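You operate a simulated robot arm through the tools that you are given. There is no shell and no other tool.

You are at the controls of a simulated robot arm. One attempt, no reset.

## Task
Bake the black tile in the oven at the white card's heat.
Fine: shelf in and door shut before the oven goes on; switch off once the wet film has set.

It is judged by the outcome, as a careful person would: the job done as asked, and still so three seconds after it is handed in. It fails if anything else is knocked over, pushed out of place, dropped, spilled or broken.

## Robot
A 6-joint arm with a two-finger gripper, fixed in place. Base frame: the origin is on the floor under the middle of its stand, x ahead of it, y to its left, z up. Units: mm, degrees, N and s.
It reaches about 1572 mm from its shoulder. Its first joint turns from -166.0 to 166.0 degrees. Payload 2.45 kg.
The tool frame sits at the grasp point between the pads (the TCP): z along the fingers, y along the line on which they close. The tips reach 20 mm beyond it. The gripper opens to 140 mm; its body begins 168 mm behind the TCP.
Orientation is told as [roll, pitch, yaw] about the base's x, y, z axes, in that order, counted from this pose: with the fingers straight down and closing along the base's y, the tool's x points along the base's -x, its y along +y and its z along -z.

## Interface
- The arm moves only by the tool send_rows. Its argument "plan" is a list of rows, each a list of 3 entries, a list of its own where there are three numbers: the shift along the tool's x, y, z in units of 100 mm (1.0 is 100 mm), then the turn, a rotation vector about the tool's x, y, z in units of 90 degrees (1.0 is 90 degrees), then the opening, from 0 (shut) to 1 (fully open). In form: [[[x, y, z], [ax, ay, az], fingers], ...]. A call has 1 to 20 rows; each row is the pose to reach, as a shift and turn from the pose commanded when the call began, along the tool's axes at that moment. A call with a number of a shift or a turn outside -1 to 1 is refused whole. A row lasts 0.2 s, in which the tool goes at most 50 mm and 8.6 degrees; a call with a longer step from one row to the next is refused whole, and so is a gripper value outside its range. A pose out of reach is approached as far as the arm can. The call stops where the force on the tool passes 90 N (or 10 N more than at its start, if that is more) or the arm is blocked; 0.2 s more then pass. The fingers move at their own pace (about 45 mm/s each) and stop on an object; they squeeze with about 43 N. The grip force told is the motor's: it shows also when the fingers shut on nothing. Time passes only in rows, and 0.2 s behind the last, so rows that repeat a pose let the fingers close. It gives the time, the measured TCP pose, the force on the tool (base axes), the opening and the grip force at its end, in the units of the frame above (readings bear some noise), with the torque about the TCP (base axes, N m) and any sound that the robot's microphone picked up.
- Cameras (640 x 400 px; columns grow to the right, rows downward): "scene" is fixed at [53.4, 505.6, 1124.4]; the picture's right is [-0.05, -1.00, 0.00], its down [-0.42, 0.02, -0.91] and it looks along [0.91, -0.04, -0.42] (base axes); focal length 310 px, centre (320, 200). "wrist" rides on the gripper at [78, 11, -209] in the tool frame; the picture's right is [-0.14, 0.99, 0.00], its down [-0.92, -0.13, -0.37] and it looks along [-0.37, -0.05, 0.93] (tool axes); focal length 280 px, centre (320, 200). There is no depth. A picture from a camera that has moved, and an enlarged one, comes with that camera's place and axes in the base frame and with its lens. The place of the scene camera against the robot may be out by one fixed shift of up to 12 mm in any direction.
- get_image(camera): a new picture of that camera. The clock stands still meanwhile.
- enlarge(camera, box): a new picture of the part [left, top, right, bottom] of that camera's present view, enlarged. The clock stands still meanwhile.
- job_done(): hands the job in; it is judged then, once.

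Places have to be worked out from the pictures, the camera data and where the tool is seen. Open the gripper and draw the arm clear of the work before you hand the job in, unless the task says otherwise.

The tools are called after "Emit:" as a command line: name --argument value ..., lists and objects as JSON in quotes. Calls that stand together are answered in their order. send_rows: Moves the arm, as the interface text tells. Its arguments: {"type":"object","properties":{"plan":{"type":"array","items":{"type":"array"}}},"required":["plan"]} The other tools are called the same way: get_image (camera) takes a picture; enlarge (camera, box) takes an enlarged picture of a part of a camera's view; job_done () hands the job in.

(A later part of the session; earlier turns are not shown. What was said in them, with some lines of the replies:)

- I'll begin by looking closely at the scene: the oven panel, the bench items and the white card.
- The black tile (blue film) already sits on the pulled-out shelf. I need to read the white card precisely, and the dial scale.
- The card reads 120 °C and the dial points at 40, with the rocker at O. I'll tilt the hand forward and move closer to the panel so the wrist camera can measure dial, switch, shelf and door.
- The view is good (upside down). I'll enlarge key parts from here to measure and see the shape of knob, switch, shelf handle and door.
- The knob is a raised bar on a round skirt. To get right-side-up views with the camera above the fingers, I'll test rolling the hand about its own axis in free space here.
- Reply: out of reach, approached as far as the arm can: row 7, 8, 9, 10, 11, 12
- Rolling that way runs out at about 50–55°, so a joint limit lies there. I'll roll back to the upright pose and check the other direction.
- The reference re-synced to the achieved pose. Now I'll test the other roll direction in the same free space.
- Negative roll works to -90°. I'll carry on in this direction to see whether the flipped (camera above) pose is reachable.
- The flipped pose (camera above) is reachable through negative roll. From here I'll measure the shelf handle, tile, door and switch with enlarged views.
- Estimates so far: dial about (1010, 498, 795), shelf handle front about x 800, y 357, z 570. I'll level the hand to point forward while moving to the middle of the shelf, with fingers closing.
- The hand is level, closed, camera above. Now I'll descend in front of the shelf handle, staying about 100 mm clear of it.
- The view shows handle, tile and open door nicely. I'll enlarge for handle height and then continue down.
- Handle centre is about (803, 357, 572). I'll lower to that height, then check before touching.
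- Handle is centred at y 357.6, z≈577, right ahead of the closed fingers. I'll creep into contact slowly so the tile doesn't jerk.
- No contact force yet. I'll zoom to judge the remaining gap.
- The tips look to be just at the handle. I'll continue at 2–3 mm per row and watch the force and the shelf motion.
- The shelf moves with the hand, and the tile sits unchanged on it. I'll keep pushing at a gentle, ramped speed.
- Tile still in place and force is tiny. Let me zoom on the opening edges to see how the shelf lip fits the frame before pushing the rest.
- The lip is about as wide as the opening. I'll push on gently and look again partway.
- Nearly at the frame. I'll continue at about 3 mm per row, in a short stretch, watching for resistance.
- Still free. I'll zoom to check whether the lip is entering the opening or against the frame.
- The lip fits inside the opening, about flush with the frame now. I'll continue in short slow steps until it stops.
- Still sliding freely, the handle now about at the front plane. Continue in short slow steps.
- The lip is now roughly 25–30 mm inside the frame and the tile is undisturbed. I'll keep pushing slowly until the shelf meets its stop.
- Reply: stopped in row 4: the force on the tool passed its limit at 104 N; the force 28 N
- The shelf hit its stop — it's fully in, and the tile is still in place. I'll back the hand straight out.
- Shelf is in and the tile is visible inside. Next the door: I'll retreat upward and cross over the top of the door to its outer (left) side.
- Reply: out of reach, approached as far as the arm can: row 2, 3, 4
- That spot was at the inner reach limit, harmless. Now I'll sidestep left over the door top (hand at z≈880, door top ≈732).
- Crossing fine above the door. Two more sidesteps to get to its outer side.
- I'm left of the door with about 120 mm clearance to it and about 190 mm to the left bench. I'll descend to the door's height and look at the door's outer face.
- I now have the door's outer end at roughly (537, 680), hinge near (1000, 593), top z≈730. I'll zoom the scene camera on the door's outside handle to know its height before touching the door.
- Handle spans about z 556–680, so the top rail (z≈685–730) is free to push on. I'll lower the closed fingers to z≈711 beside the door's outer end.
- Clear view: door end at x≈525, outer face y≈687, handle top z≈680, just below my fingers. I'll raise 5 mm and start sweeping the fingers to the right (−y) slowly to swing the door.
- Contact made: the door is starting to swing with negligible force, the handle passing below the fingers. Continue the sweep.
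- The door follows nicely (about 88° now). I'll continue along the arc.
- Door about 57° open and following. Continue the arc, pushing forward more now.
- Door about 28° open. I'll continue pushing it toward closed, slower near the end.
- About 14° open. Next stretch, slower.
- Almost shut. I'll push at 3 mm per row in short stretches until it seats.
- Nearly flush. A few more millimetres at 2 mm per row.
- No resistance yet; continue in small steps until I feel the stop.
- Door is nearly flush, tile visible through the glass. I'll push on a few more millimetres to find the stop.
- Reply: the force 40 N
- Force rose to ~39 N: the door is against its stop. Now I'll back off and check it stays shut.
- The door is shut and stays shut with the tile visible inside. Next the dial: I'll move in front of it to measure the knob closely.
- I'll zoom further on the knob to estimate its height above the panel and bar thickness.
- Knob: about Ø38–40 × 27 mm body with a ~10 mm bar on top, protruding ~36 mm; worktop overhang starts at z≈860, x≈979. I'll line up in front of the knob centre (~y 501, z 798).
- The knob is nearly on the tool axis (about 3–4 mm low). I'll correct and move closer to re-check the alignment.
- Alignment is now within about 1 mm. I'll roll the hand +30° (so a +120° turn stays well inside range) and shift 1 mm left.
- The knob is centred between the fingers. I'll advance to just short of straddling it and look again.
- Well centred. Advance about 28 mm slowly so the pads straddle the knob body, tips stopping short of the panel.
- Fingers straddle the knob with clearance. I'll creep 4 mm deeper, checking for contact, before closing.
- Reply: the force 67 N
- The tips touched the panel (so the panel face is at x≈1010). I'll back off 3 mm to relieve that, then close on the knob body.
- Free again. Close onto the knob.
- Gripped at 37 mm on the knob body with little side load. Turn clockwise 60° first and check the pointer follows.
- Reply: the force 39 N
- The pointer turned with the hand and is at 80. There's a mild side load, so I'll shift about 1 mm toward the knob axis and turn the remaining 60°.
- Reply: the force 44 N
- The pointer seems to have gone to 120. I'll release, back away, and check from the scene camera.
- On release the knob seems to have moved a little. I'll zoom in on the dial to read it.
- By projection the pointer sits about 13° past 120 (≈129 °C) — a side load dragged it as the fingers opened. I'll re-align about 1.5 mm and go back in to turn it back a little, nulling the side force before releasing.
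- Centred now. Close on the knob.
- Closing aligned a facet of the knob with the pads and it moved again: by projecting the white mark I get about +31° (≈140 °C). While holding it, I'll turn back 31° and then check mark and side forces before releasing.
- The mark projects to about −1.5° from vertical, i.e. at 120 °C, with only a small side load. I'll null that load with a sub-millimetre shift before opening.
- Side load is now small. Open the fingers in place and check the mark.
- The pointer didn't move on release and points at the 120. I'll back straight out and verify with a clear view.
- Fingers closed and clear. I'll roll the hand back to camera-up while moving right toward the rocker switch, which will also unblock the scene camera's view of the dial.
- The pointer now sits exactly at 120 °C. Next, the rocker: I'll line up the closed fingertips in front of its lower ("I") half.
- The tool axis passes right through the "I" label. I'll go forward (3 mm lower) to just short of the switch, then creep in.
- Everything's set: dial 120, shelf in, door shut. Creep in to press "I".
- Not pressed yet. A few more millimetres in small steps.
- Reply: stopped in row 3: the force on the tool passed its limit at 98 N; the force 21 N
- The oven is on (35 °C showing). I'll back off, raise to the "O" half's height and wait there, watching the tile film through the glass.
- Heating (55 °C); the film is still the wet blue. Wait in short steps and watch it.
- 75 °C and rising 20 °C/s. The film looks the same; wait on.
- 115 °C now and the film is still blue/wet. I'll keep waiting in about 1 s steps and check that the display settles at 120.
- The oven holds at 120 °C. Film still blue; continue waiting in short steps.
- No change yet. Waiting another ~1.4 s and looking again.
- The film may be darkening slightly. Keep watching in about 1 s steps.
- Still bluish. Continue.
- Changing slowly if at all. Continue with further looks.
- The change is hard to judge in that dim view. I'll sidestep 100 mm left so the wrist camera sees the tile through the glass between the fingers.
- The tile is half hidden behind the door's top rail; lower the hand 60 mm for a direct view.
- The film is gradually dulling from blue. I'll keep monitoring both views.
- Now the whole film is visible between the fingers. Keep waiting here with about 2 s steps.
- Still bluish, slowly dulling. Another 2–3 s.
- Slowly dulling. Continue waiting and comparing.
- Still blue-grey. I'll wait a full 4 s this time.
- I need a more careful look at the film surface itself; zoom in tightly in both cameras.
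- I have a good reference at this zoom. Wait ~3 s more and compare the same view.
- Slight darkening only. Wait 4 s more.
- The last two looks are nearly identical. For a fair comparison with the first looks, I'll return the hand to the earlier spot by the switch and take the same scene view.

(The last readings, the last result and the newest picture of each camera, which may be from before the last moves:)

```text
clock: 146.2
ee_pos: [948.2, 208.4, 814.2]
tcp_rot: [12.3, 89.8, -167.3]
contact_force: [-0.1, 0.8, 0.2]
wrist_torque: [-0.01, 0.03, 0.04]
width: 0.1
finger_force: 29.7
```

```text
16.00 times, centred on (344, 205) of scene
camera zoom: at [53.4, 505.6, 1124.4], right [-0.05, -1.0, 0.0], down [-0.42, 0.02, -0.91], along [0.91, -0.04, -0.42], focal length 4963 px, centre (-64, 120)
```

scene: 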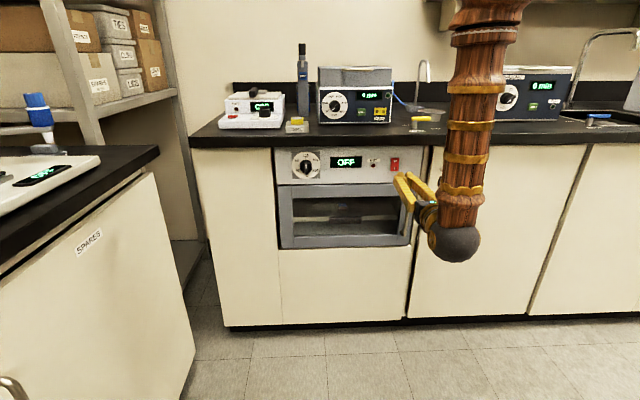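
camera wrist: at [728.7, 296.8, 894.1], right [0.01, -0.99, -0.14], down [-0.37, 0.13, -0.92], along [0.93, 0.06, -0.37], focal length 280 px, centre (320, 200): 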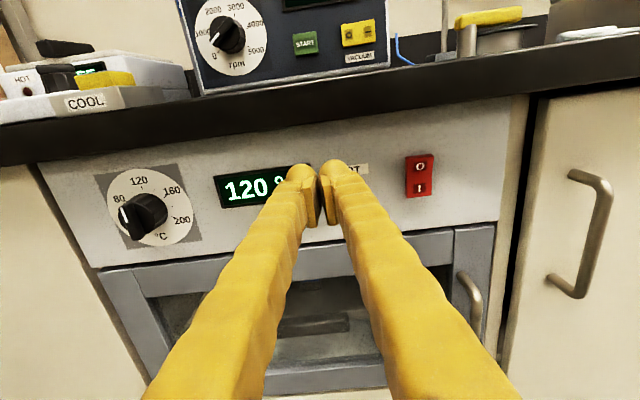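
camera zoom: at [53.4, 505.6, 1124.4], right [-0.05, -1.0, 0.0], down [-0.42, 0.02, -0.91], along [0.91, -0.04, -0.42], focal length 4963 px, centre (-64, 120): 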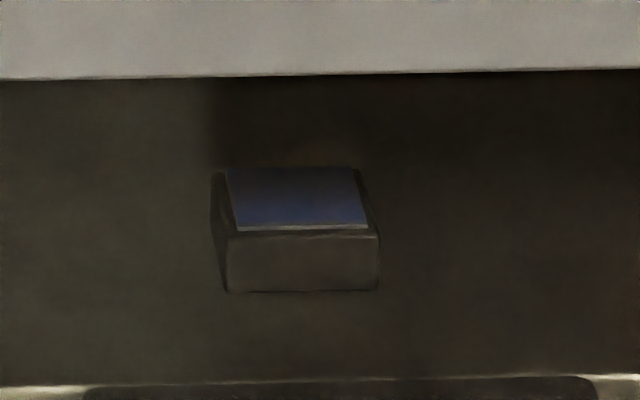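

From this same viewpoint the film now looks darker and duller than in the first looks at 55–115 °C, and has been steady for a while. I'll take tight looks over the next seconds to see whether anything is still changing.

Emit:
enlarge --camera "scene" --box '[340, 201, 348, 206]'

Emit:
send_rows --plan '[[[0, 0, 0], [0, 0, 0], 0], [[0, 0, 0], [0, 0, 0], 0], [[0, 0, 0], [0, 0, 0], 0], [[0, 0, 0], [0, 0, 0], 0], [[0, 0, 0], [0, 0, 0], 0], [[0, 0, 0], [0, 0, 0], 0], [[0, 0, 0], [0, 0, 0], 0], [[0, 0, 0], [0, 0, 0], 0]]'

Emit:
enlarge --camera "scene" --box '[340, 201, 348, 206]'

Emit:
enlarge --camera "scene" --box '[330, 195, 370, 225]'

```text
16.00 times, centred on (344, 204) of scene
camera zoom: at [53.4, 505.6, 1124.4], right [-0.05, -1.0, 0.0], down [-0.42, 0.02, -0.91], along [0.91, -0.04, -0.42], focal length 4963 px, centre (-64, 144)
```

zoom: 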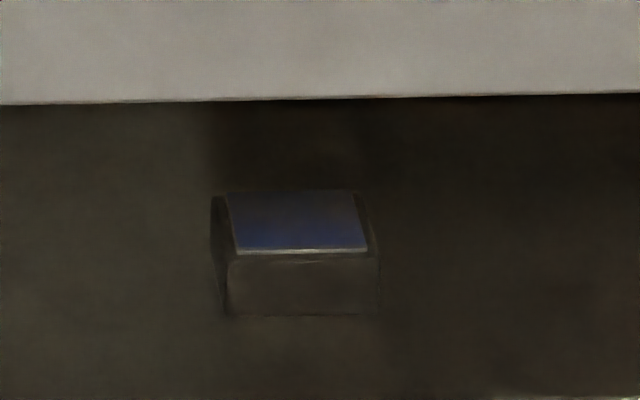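

```text
clock: 148.1
ee_pos: [948.4, 210.3, 814.6]
tcp_rot: [13.2, 89.9, -166.6]
contact_force: [0.1, -0.1, 1.1]
wrist_torque: [0.02, 0.01, 0.04]
width: 0.0
finger_force: 29.7
```

```text
16.00 times, centred on (344, 204) of scene
camera zoom: at [53.4, 505.6, 1124.4], right [-0.05, -1.0, 0.0], down [-0.42, 0.02, -0.91], along [0.91, -0.04, -0.42], focal length 4963 px, centre (-64, 144)
```

zoom: 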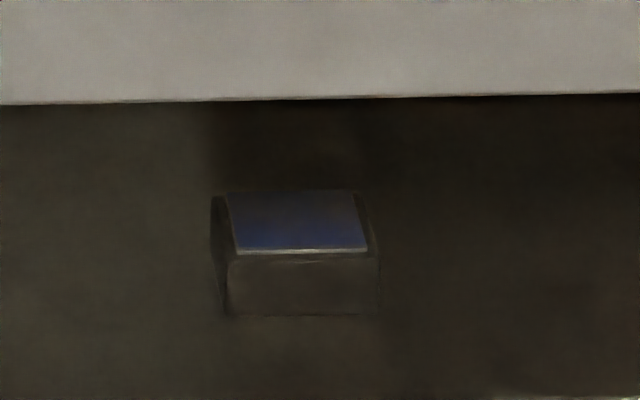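

```text
13.33 times, centred on (350, 210) of scene
camera zoom: at [53.4, 505.6, 1124.4], right [-0.05, -1.0, 0.0], down [-0.42, 0.02, -0.91], along [0.91, -0.04, -0.42], focal length 4136 px, centre (-80, 67)
```

zoom: 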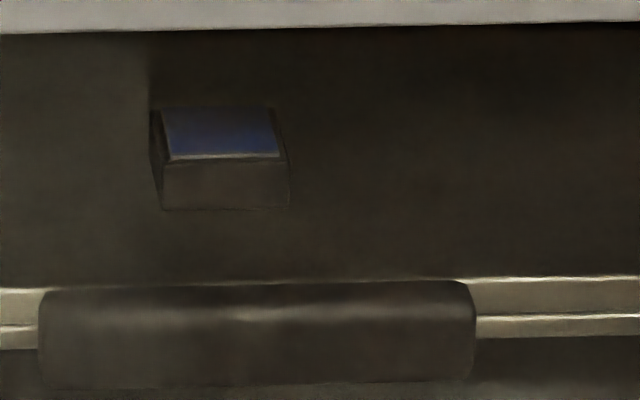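

It's steady now. As one more check, I'll take the very same zoom I took with the door freshly shut before heating, to compare the film's colour directly.

Emit:
enlarge --camera "scene" --box '[265, 140, 430, 260]'

Emit:
enlarge --camera "scene" --box '[320, 190, 370, 225]'

```text
3.33 times, centred on (348, 200) of scene
camera zoom: at [53.4, 505.6, 1124.4], right [-0.05, -1.0, 0.0], down [-0.42, 0.02, -0.91], along [0.91, -0.04, -0.42], focal length 1034 px, centre (228, 200)
```

zoom: 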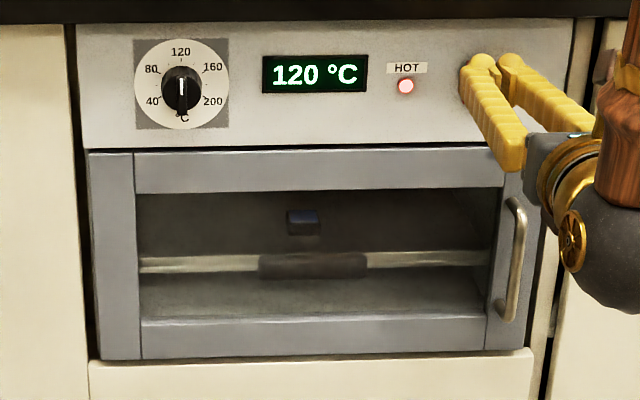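

```text
11.43 times, centred on (345, 208) of scene
camera zoom: at [53.4, 505.6, 1124.4], right [-0.05, -1.0, 0.0], down [-0.42, 0.02, -0.91], along [0.91, -0.04, -0.42], focal length 3545 px, centre (34, 114)
```

zoom: 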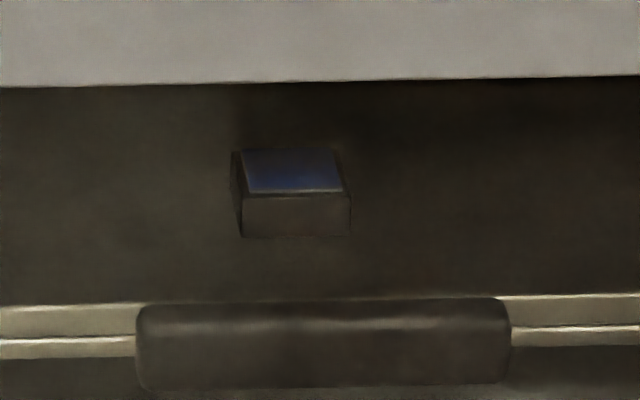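

Compared with the pre-heat look, the film is clearly darker and duller. One last 3 s wait to confirm it's no longer changing.

Emit:
send_rows --plan '[[[0, 0, 0], [0, 0, 0], 0], [[0, 0, 0], [0, 0, 0], 0], [[0, 0, 0], [0, 0, 0], 0], [[0, 0, 0], [0, 0, 0], 0], [[0, 0, 0], [0, 0, 0], 0], [[0, 0, 0], [0, 0, 0], 0], [[0, 0, 0], [0, 0, 0], 0], [[0, 0, 0], [0, 0, 0], 0], [[0, 0, 0], [0, 0, 0], 0], [[0, 0, 0], [0, 0, 0], 0], [[0, 0, 0], [0, 0, 0], 0], [[0, 0, 0], [0, 0, 0], 0]]'

Emit:
enlarge --camera "scene" --box '[265, 140, 430, 260]'

Emit:
enlarge --camera "scene" --box '[320, 190, 370, 225]'

Emit:
enlarge --camera "scene" --box '[330, 195, 370, 225]'

```text
clock: 150.7
ee_pos: [948.0, 209.5, 815.4]
tcp_rot: [13.3, 89.8, -166.4]
contact_force: [-1.0, 0.0, -0.2]
wrist_torque: [0.02, 0.0, 0.02]
width: 0.0
finger_force: 29.4
```

```text
3.33 times, centred on (348, 200) of scene
camera zoom: at [53.4, 505.6, 1124.4], right [-0.05, -1.0, 0.0], down [-0.42, 0.02, -0.91], along [0.91, -0.04, -0.42], focal length 1034 px, centre (228, 200)
```

zoom: 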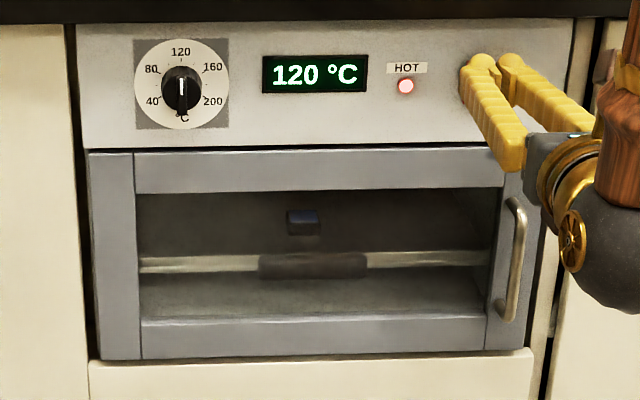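

```text
11.43 times, centred on (345, 208) of scene
camera zoom: at [53.4, 505.6, 1124.4], right [-0.05, -1.0, 0.0], down [-0.42, 0.02, -0.91], along [0.91, -0.04, -0.42], focal length 3545 px, centre (34, 114)
```

zoom: 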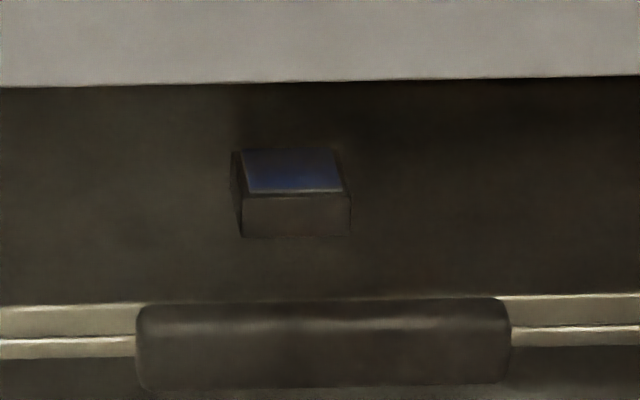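

```text
13.33 times, centred on (350, 210) of scene
camera zoom: at [53.4, 505.6, 1124.4], right [-0.05, -1.0, 0.0], down [-0.42, 0.02, -0.91], along [0.91, -0.04, -0.42], focal length 4136 px, centre (-80, 67)
```

zoom: 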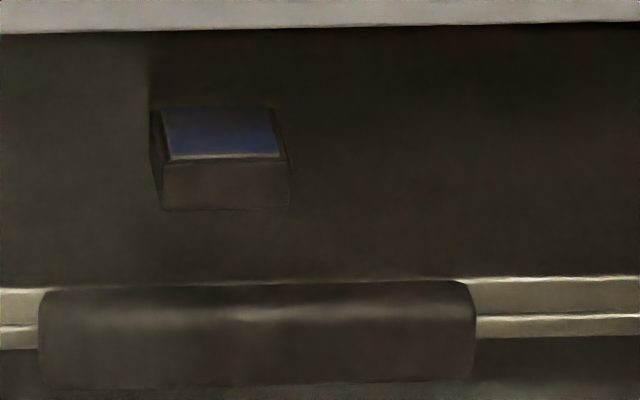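

The film has stayed the same dull dark colour for over 20 s: it has set. I'll press the "O" half now, creeping in.

Emit:
send_rows --plan '[[[0, 0, 0.12], [0, 0, 0], 0], [[0, 0, 0.24], [0, 0, 0], 0], [[0, 0, 0.29], [0, 0, 0], 0], [[0, 0, 0.32], [0, 0, 0], 0], [[0, 0, 0.34], [0, 0, 0], 0], [[0, 0, 0.355], [0, 0, 0], 0], [[0, 0, 0.37], [0, 0, 0], 0], [[0, 0, 0.385], [0, 0, 0], 0], [[0, 0, 0.4], [0, 0, 0], 0]]'

Emit:
enlarge --camera "scene" --box '[265, 140, 430, 260]'

```text
clock: 152.3
ee_pos: [982.3, 209.2, 813.5]
tcp_rot: [29.4, 89.9, -150.3]
contact_force: [-25.5, -2.0, 10.3]
wrist_torque: [-0.1, 0.13, -0.07]
width: 5.7
finger_force: 28.6
stopped in row 8: the force on the tool passed its limit at 99 N (the readings are from after the stop); the commanded pose is now the measured one
```

```text
3.33 times, centred on (348, 200) of scene
camera zoom: at [53.4, 505.6, 1124.4], right [-0.05, -1.0, 0.0], down [-0.42, 0.02, -0.91], along [0.91, -0.04, -0.42], focal length 1034 px, centre (228, 200)
```

zoom: 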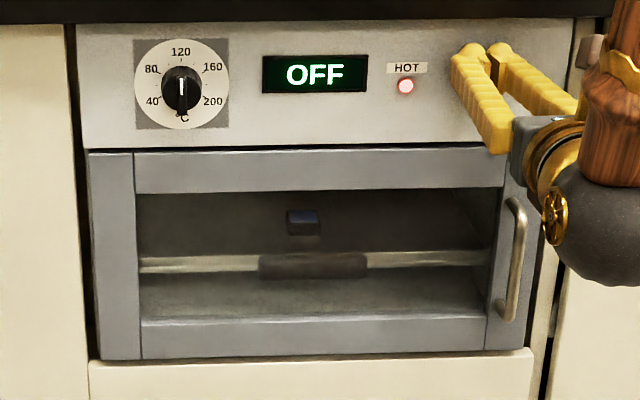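

The display reads OFF (HOT lamp still lit while it cools). I'll back straight off and draw the arm clear.

Emit:
send_rows --plan '[[[0, 0, -0.05], [0, 0, 0], 0], [[0, 0, -0.15], [0, 0, 0], 0], [[0, 0, -0.4], [0, 0, 0], 0], [[0, 0, -0.7], [0, 0, 0], 0], [[0, 0, -1.0], [0, 0, 0], 0]]'

Emit:
send_rows --plan '[[[0, 0, -0.25], [0, 0, 0], 0.3], [[0, 0, -0.5], [0, 0, 0], 0.5], [[0.1, 0, -0.75], [0, 0, 0], 0.5], [[0.2, 0, -1.0], [0, 0, 0], 0.5]]'

Emit:
get_image --camera "scene"

Emit:
enlarge --camera "scene" --box '[265, 140, 430, 260]'

Emit:
enlarge --camera "scene" --box '[330, 195, 370, 225]'

```text
clock: 153.5
ee_pos: [881.6, 208.3, 812.8]
tcp_rot: [19.9, 89.7, -159.9]
contact_force: [0.4, -0.2, -0.1]
wrist_torque: [0.04, 0.02, 0.01]
width: 0.0
finger_force: 29.0
```

```text
clock: 154.5
ee_pos: [783.4, 209.3, 835.4]
tcp_rot: [17.3, 89.7, -162.5]
contact_force: [-0.7, 0.3, 0.7]
wrist_torque: [0.0, -0.01, 0.03]
width: 69.9
finger_force: 0.0
```

```text
taken
```

scene: 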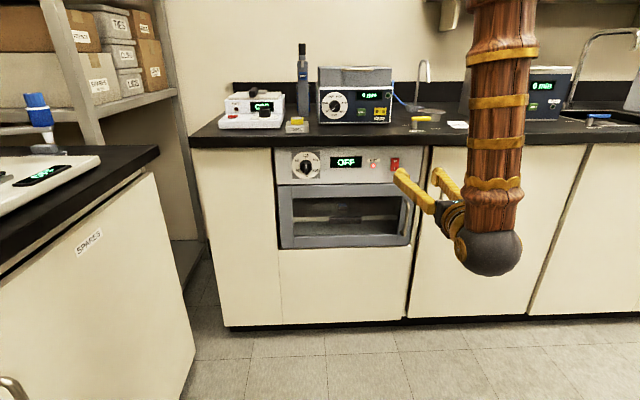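

```text
3.33 times, centred on (348, 200) of scene
camera zoom: at [53.4, 505.6, 1124.4], right [-0.05, -1.0, 0.0], down [-0.42, 0.02, -0.91], along [0.91, -0.04, -0.42], focal length 1034 px, centre (228, 200)
```

zoom: 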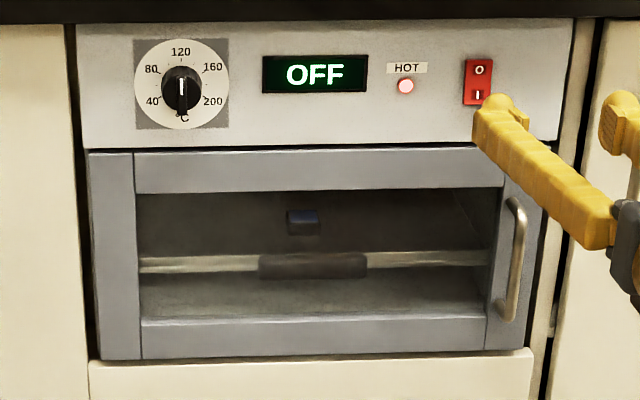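

```text
13.33 times, centred on (350, 210) of scene
camera zoom: at [53.4, 505.6, 1124.4], right [-0.05, -1.0, 0.0], down [-0.42, 0.02, -0.91], along [0.91, -0.04, -0.42], focal length 4136 px, centre (-80, 67)
```

zoom: 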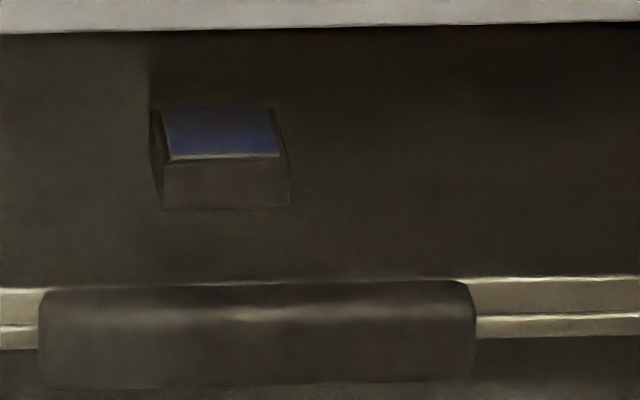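

Oven off, dial 120, door shut, tile in place. To be sure the film really is set, I'll take one close wrist-camera look through the glass, comparable to the one I took just after the shelf went in.

Emit:
send_rows --plan '[[[-0.25, -0.2, 0], [0, 0, 0], 0.3], [[-0.5, -0.4, 0], [0, 0, 0], 0], [[-0.75, -0.6, 0], [0, 0, 0], 0], [[-0.95, -0.75, 0], [0, 0, 0], 0]]'

Emit:
send_rows --plan '[[[-0.25, -0.2, 0.1], [0, 0, 0], 0], [[-0.5, -0.4, 0.2], [0, 0, 0], 0], [[-0.75, -0.6, 0.4], [0, 0, 0], 0], [[-0.95, -0.75, 0.6], [0, 0, 0], 0]]'

Emit:
send_rows --plan '[[[-0.25, 0, 0.25], [0, 0, 0], 0], [[-0.5, 0, 0.5], [0, 0, 0], 0], [[-0.68, 0, 0.75], [0, 0, 0], 0], [[-0.68, 0, 0.9], [0, 0, 0], 0]]'

Emit:
get_image --camera "wrist"

Emit:
enlarge --camera "wrist" --box '[240, 130, 400, 230]'

```text
clock: 155.5
ee_pos: [782.2, 282.4, 738.5]
tcp_rot: [18.1, 89.7, -161.7]
contact_force: [0.7, -0.2, 0.0]
wrist_torque: [-0.01, 0.0, 0.0]
width: 0.0
finger_force: 13.0
```

```text
clock: 156.5
ee_pos: [840.8, 358.2, 643.1]
tcp_rot: [22.4, 89.7, -157.3]
contact_force: [0.0, -0.8, 0.6]
wrist_torque: [0.0, 0.03, 0.0]
width: 0.0
finger_force: 28.8
```

```text
clock: 157.5
ee_pos: [930.3, 358.2, 575.3]
tcp_rot: [24.2, 89.7, -155.5]
contact_force: [0.4, 0.2, -0.7]
wrist_torque: [0.01, 0.0, -0.01]
width: 0.1
finger_force: 30.0
```

```text
taken
camera wrist: at [722.4, 346.3, 655.8], right [0.01, -0.99, -0.14], down [-0.37, 0.12, -0.92], along [0.93, 0.06, -0.37], focal length 280 px, centre (320, 200)
```

wrist: 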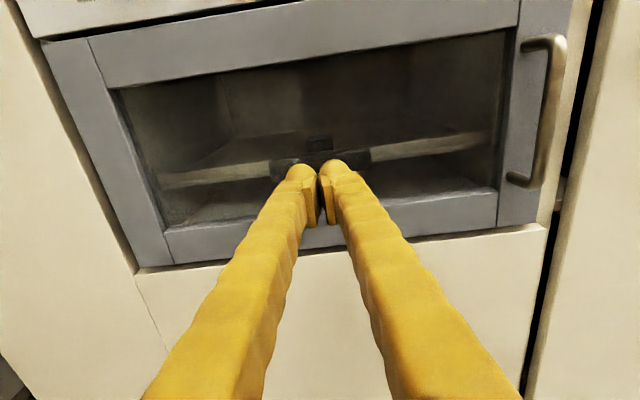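

```text
4.00 times, centred on (320, 180) of wrist
camera zoom: at [722.4, 346.3, 655.8], right [0.01, -0.99, -0.14], down [-0.37, 0.12, -0.92], along [0.93, 0.06, -0.37], focal length 1122 px, centre (320, 280)
```

zoom: 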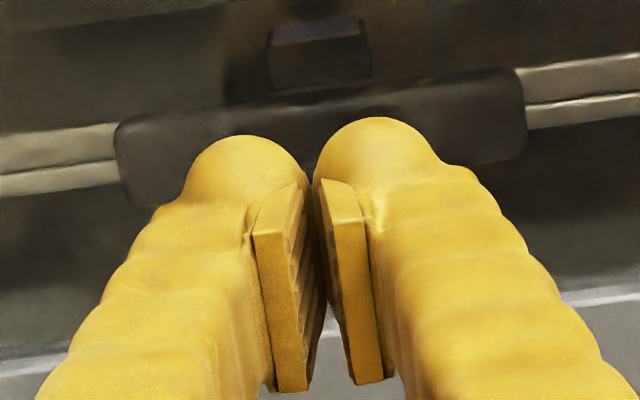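

Here the film looks dark grey-violet, far from the vivid wet blue seen at the same angle earlier. Zoom in to confirm.

Emit:
enlarge --camera "wrist" --box '[296, 126, 344, 156]'

```text
13.33 times, centred on (320, 141) of wrist
camera zoom: at [722.4, 346.3, 655.8], right [0.01, -0.99, -0.14], down [-0.37, 0.12, -0.92], along [0.93, 0.06, -0.37], focal length 3738 px, centre (320, 987)
```

zoom: 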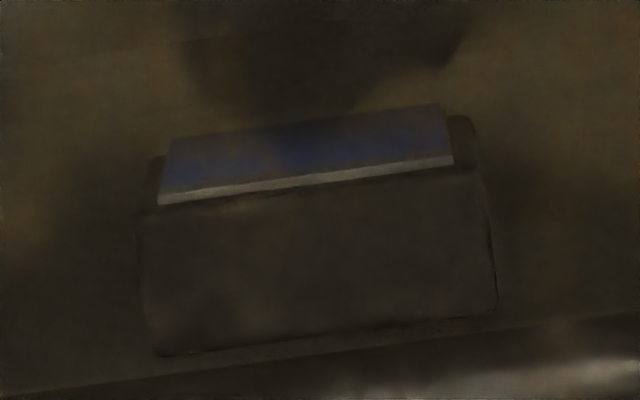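

Even allowing for glass reflections, the film is a dull dark grey-violet now, not the vivid wet blue — it has set. I'll retreat from the oven and open the gripper.

Emit:
send_rows --plan '[[[0, 0, -0.25], [0, 0, 0], 0], [[0, 0, -0.5], [0, 0, 0], 0], [[0.1, 0, -0.75], [0, 0, 0], 0], [[0.3, 0, -1.0], [0, 0, 0], 0]]'

Emit:
send_rows --plan '[[[0.25, 0, -0.25], [0, 0, 0], 0.2], [[0.5, 0, -0.5], [0, 0, 0], 0.5], [[0.75, 0, -0.75], [0, 0, 0], 0.8], [[1.0, 0, -1.0], [0, 0, 0], 1.0]]'

Emit:
send_rows --plan '[[[0.25, 0.2, 0], [0, 0, 0], 1.0], [[0.5, 0.4, 0], [0, 0, 0], 1.0], [[0.75, 0.6, 0], [0, 0, 0], 1.0], [[0.9, 0.8, 0], [0, 0, 0], 1.0], [[0.9, 0.8, 0], [0, 0, 0], 1.0]]'

Emit:
get_image --camera "scene"

Emit:
get_image --camera "wrist"

Emit:
enlarge --camera "scene" --box '[265, 140, 430, 260]'

```text
clock: 158.5
ee_pos: [830.4, 357.6, 604.4]
tcp_rot: [22.7, 89.8, -157.0]
contact_force: [-0.1, 0.3, -0.6]
wrist_torque: [0.04, -0.01, 0.02]
width: 0.2
finger_force: 29.0
```

```text
clock: 159.5
ee_pos: [732.5, 358.7, 706.9]
tcp_rot: [25.5, 89.7, -154.2]
contact_force: [0.3, -0.5, 0.2]
wrist_torque: [-0.03, 0.0, -0.02]
width: 83.7
finger_force: 0.1
```

```text
clock: 160.7
ee_pos: [733.5, 278.2, 797.0]
tcp_rot: [22.1, 89.7, -157.7]
contact_force: [0.0, 0.3, -1.1]
wrist_torque: [-0.01, 0.01, 0.02]
width: 140.1
finger_force: 0.1
```

```text
taken
```

scene: 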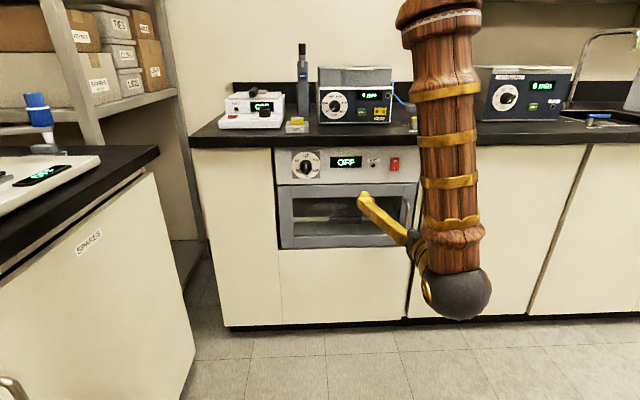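

```text
taken
camera wrist: at [524.8, 265.4, 876.9], right [0.0, -0.99, -0.14], down [-0.37, 0.12, -0.92], along [0.93, 0.06, -0.37], focal length 280 px, centre (320, 200)
```

wrist: 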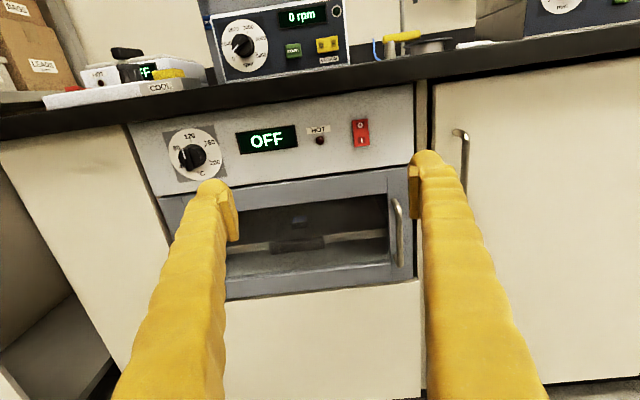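

```text
3.33 times, centred on (348, 200) of scene
camera zoom: at [53.4, 505.6, 1124.4], right [-0.05, -1.0, 0.0], down [-0.42, 0.02, -0.91], along [0.91, -0.04, -0.42], focal length 1034 px, centre (228, 200)
```

zoom: 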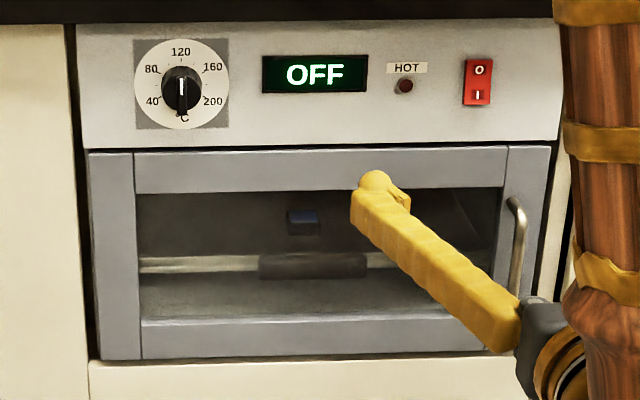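

The film looks bluer again in this light, so shading by the arm affects my reading. I'll take the tight view again from here to compare properly before deciding.

Emit:
enlarge --camera "scene" --box '[330, 195, 370, 225]'

Emit:
enlarge --camera "wrist" --box '[270, 200, 330, 240]'

```text
13.33 times, centred on (350, 210) of scene
camera zoom: at [53.4, 505.6, 1124.4], right [-0.05, -1.0, 0.0], down [-0.42, 0.02, -0.91], along [0.91, -0.04, -0.42], focal length 4136 px, centre (-80, 67)
```

zoom: 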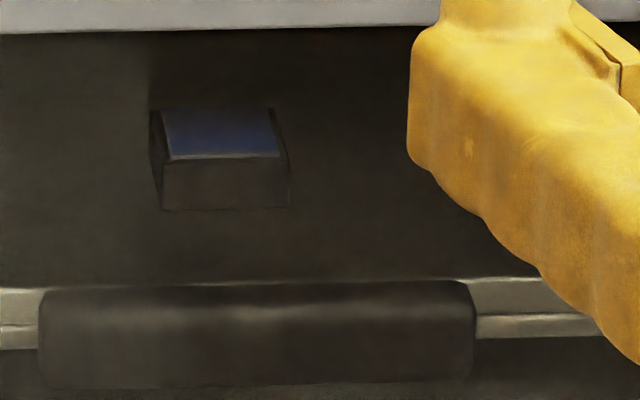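

```text
10.00 times, centred on (300, 220) of wrist
camera zoom: at [524.8, 265.4, 876.9], right [0.0, -0.99, -0.14], down [-0.37, 0.12, -0.92], along [0.93, 0.06, -0.37], focal length 2804 px, centre (520, 0)
```

zoom: 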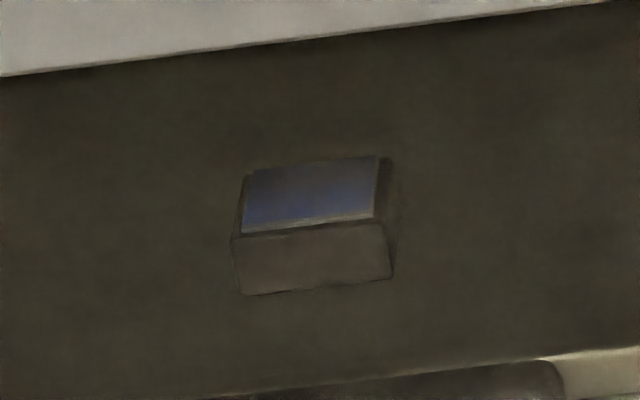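

I remember one clean pre-bake reference: the wrist view beside the dial (hand at about (888, 500, 795), rolled 30°), where the film showed vivid blue. I'll go back to exactly that pose for a like-for-like comparison.

Emit:
send_rows --plan '[[[0, -0.25, 0.12], [0, 0, 0], 0.7], [[0, -0.5, 0.25], [0, 0, 0], 0.38], [[0, -0.75, 0.38], [0, 0, 0], 0.38], [[0, -1.0, 0.5], [0, 0, 0], 0.38]]'

Emit:
send_rows --plan '[[[0, -0.25, 0.12], [0, 0, 0], 0.38], [[0, -0.5, 0.25], [0, 0, 0], 0.38], [[0, -0.75, 0.38], [0, 0, 0], 0.38], [[0, -1.0, 0.5], [0, 0, 0], 0.38]]'

Emit:
send_rows --plan '[[[-0.005, -0.05, 0.15], [0, 0, 0.0833], 0.38], [[-0.01, -0.1, 0.3], [0, 0, 0.1667], 0.38], [[-0.015, -0.16, 0.45], [0, 0, 0.25], 0.38], [[-0.02, -0.21, 0.54], [0, 0, 0.3333], 0.38]]'

Emit:
get_image --camera "wrist"

```text
clock: 161.7
ee_pos: [783.4, 379.9, 797.1]
tcp_rot: [17.1, 89.8, -162.6]
contact_force: [-0.1, -0.2, 1.4]
wrist_torque: [0.0, 0.01, -0.03]
width: 53.3
finger_force: 0.1
```

```text
clock: 162.7
ee_pos: [833.2, 479.4, 796.1]
tcp_rot: [19.3, 89.6, -160.3]
contact_force: [-0.6, 0.3, -0.2]
wrist_torque: [0.05, 0.03, -0.03]
width: 53.2
finger_force: 0.1
```

```text
clock: 163.7
ee_pos: [884.9, 500.0, 792.9]
tcp_rot: [-89.5, 60.0, 90.9]
contact_force: [-0.1, 0.1, -0.4]
wrist_torque: [0.01, -0.03, 0.01]
width: 53.4
finger_force: 0.1
```

```text
taken
camera wrist: at [676.8, 450.0, 857.6], right [0.0, -0.79, -0.61], down [-0.38, 0.57, -0.73], along [0.93, 0.23, -0.3], focal length 280 px, centre (320, 200)
```

wrist: 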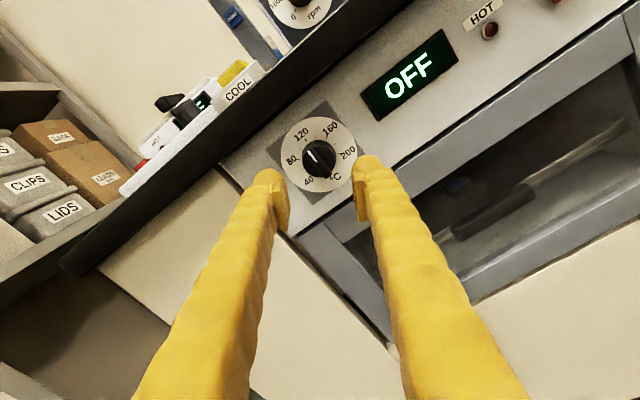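

Same pose as before baking: the film patch at (457,185) is now a dull slate instead of the distinct blue. Zoom to confirm.

Emit:
enlarge --camera "wrist" --box '[430, 165, 490, 205]'

Emit:
enlarge --camera "scene" --box '[265, 140, 430, 260]'

Emit:
enlarge --camera "scene" --box '[330, 195, 370, 225]'

```text
10.00 times, centred on (460, 185) of wrist
camera zoom: at [676.8, 450.0, 857.6], right [0.0, -0.79, -0.61], down [-0.38, 0.57, -0.73], along [0.93, 0.23, -0.3], focal length 2804 px, centre (-1080, 350)
```

zoom: 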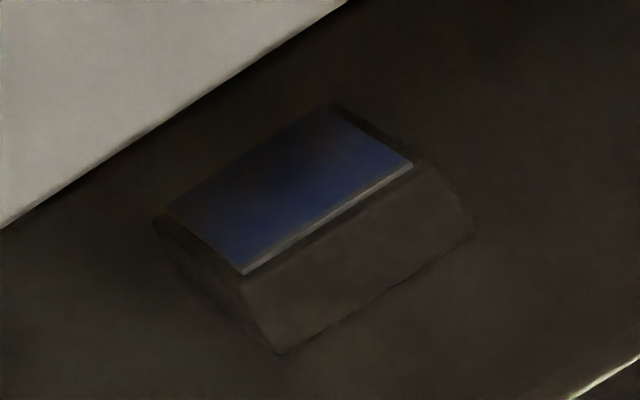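

```text
3.33 times, centred on (348, 200) of scene
camera zoom: at [53.4, 505.6, 1124.4], right [-0.05, -1.0, 0.0], down [-0.42, 0.02, -0.91], along [0.91, -0.04, -0.42], focal length 1034 px, centre (228, 200)
```

zoom: 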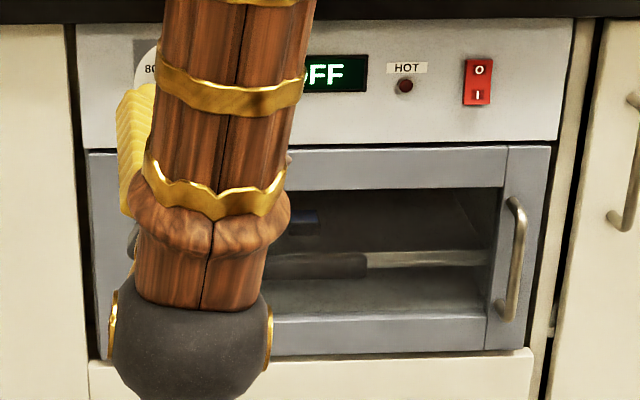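

```text
13.33 times, centred on (350, 210) of scene
camera zoom: at [53.4, 505.6, 1124.4], right [-0.05, -1.0, 0.0], down [-0.42, 0.02, -0.91], along [0.91, -0.04, -0.42], focal length 4136 px, centre (-80, 67)
```

zoom: 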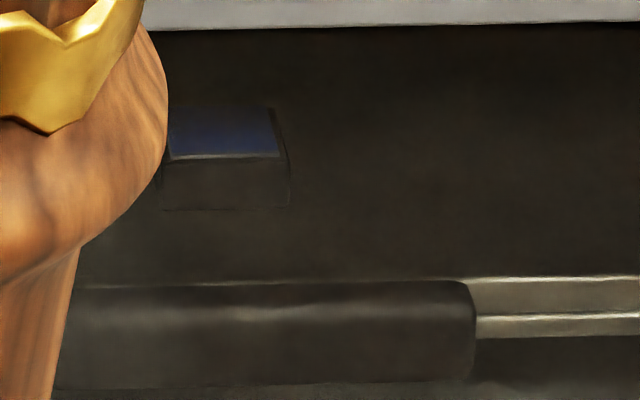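

The tight view still shows a dark blue, so the evidence isn't yet conclusive. I'll move to the exact arm pose of my pre-heat reference (hand at about (789, 200, 769), closed) to compare the same zoomed scene view under identical lighting.

Emit:
send_rows --plan '[[[0, 0, -0.25], [0, 0, -0.0833], 0], [[0, 0, -0.5], [0, 0, -0.1667], 0], [[0, 0, -0.75], [0, 0, -0.25], 0], [[0, 0, -0.96], [0, 0, -0.3333], 0]]'

Emit:
send_rows --plan '[[[0, 0.25, 0], [0, 0, 0], 0], [[0, 0.5, 0], [0, 0, 0], 0], [[0, 0.75, 0], [0, 0, 0], 0], [[-0.1, 1.0, 0], [0, 0, 0], 0]]'

Emit:
send_rows --plan '[[[0, 0.25, 0], [0, 0, 0], 0], [[0, 0.5, 0], [0, 0, 0], 0], [[0, 0.75, 0], [0, 0, 0], 0], [[-0.13, 1.0, 0], [0, 0, 0], 0]]'

Emit:
send_rows --plan '[[[0, 0.25, 0], [0, 0, 0], 0], [[0, 0.5, 0], [0, 0, 0], 0], [[0, 0.75, 0], [0, 0, 0], 0], [[0, 1.0, 0], [0, 0, 0], 0]]'

Emit:
enlarge --camera "scene" --box '[265, 140, 430, 260]'

Emit:
get_image --camera "wrist"

```text
clock: 164.7
ee_pos: [790.2, 500.0, 793.7]
tcp_rot: [38.3, 89.8, -141.4]
contact_force: [-0.1, -0.3, 0.3]
wrist_torque: [0.01, 0.01, -0.01]
width: 0.0
finger_force: 27.4
```

```text
clock: 165.7
ee_pos: [788.8, 400.9, 785.6]
tcp_rot: [18.5, 89.7, -161.2]
contact_force: [-0.2, -0.1, 1.0]
wrist_torque: [0.0, 0.02, -0.02]
width: 0.0
finger_force: 29.3
```

```text
clock: 166.7
ee_pos: [789.4, 299.3, 771.9]
tcp_rot: [19.7, 89.8, -160.0]
contact_force: [-0.3, -0.3, 0.5]
wrist_torque: [0.02, -0.04, -0.01]
width: 0.2
finger_force: 29.0
```

```text
clock: 167.7
ee_pos: [789.6, 198.9, 772.0]
tcp_rot: [19.7, 89.7, -160.1]
contact_force: [0.2, -0.1, 0.2]
wrist_torque: [-0.01, -0.01, -0.02]
width: 0.0
finger_force: 29.2
```

```text
3.33 times, centred on (348, 200) of scene
camera zoom: at [53.4, 505.6, 1124.4], right [-0.05, -1.0, 0.0], down [-0.42, 0.02, -0.91], along [0.91, -0.04, -0.42], focal length 1034 px, centre (228, 200)
```

zoom: 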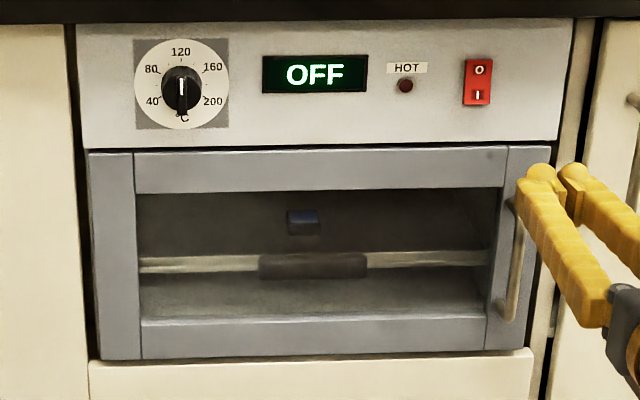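

```text
taken
camera wrist: at [581.4, 187.0, 851.4], right [0.0, -0.99, -0.14], down [-0.37, 0.12, -0.92], along [0.93, 0.06, -0.37], focal length 280 px, centre (320, 200)
```

wrist: 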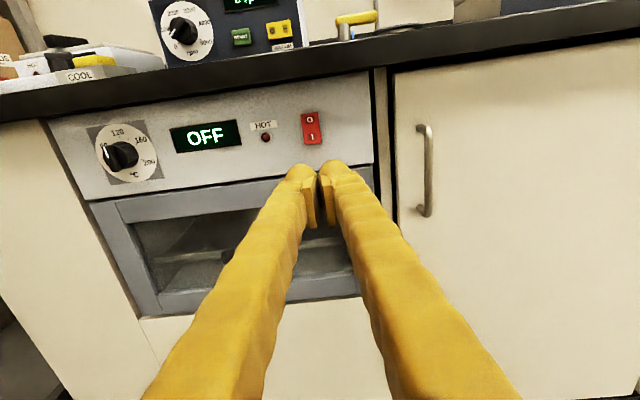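

In the identical view the film is now a darker, duller shade than before heating; it changed once around 119 s and stayed constant, so I judge it set. I'll draw the arm back, open the gripper and do a last overall check.

Emit:
send_rows --plan '[[[0.2, 0, -0.25], [0, 0, 0], 0.4], [[0.4, 0, -0.5], [0, 0, 0], 0.7], [[0.6, 0, -0.65], [0, 0, 0], 1.0], [[0.8, 0, -0.7], [0, 0, 0], 1.0], [[0.9, 0, -0.7], [0, 0, 0], 1.0], [[0.9, 0, -0.7], [0, 0, 0], 1.0], [[0.9, 0, -0.7], [0, 0, 0], 1.0]]'

Emit:
get_image --camera "scene"

Emit:
enlarge --camera "scene" --box '[265, 140, 430, 260]'

Emit:
enlarge --camera "scene" --box '[330, 195, 370, 225]'

```text
clock: 169.3
ee_pos: [753.9, 215.1, 856.3]
tcp_rot: [22.1, 89.7, -157.8]
contact_force: [0.8, -0.7, 0.4]
wrist_torque: [0.02, 0.03, 0.02]
width: 139.0
finger_force: 0.5
out of reach, approached as far as the arm can: row 2, 3, 4, 5, 6, 7
```

```text
taken
```

scene: 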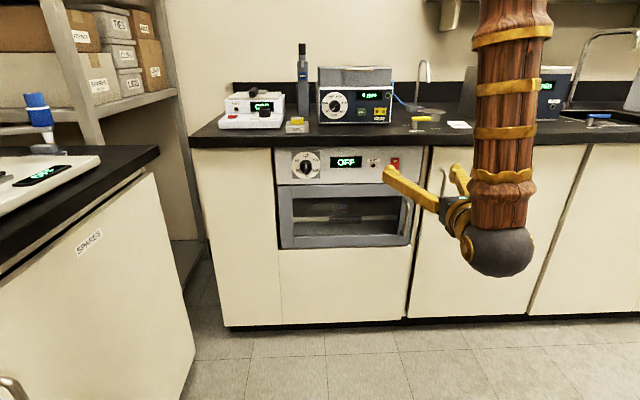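

```text
3.33 times, centred on (348, 200) of scene
camera zoom: at [53.4, 505.6, 1124.4], right [-0.05, -1.0, 0.0], down [-0.42, 0.02, -0.91], along [0.91, -0.04, -0.42], focal length 1034 px, centre (228, 200)
```

zoom: 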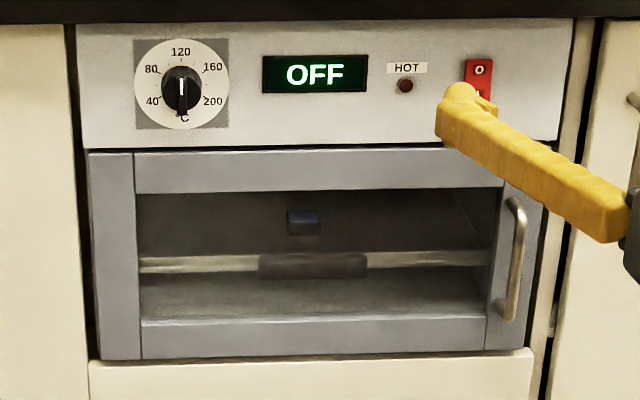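

```text
13.33 times, centred on (350, 210) of scene
camera zoom: at [53.4, 505.6, 1124.4], right [-0.05, -1.0, 0.0], down [-0.42, 0.02, -0.91], along [0.91, -0.04, -0.42], focal length 4136 px, centre (-80, 67)
```

zoom: 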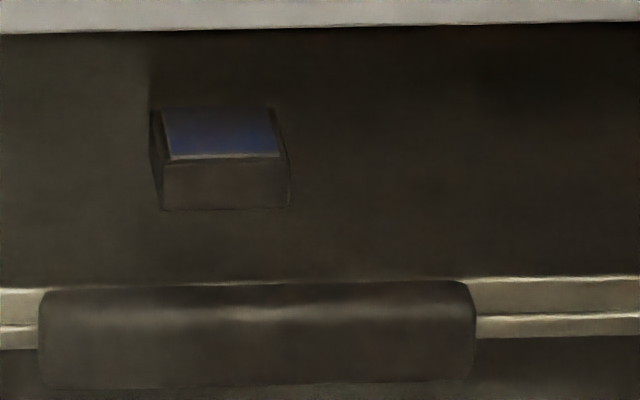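

Final check: display OFF, rocker at O, dial at 120 °C, shelf in, door shut, tile in place with the film set. Nothing else has moved, and the open gripper is well clear. Handing in.

Emit:
job_done

```text
The job is handed in.
```

I baked the black tile at 120 °C, the heat on the white card, and switched the oven off. I'm fairly sure the film has set, but not certain.

- **Before switching on:** the shelf was pushed fully in, the door was shut, and the dial was at 120. The oven only went on after that.
- **Bake:** the display reached 120 °C and held there for about 35 seconds.
- **The film:** early in the bake it went darker and duller, then stayed the same. The view was dim and through the glass, and it looked a bit bluer or darker depending on the arm's shadow. I took the steady, dull colour as set. I didn't open the door to check it directly.
- **At hand-in:** the display reads OFF, the door is shut, and the tile is on the shelf. Nothing else was moved. The gripper is open and the arm is clear of the oven.

The first dial turn overshot 120 when the fingers let go. I corrected it and checked it before switching on.
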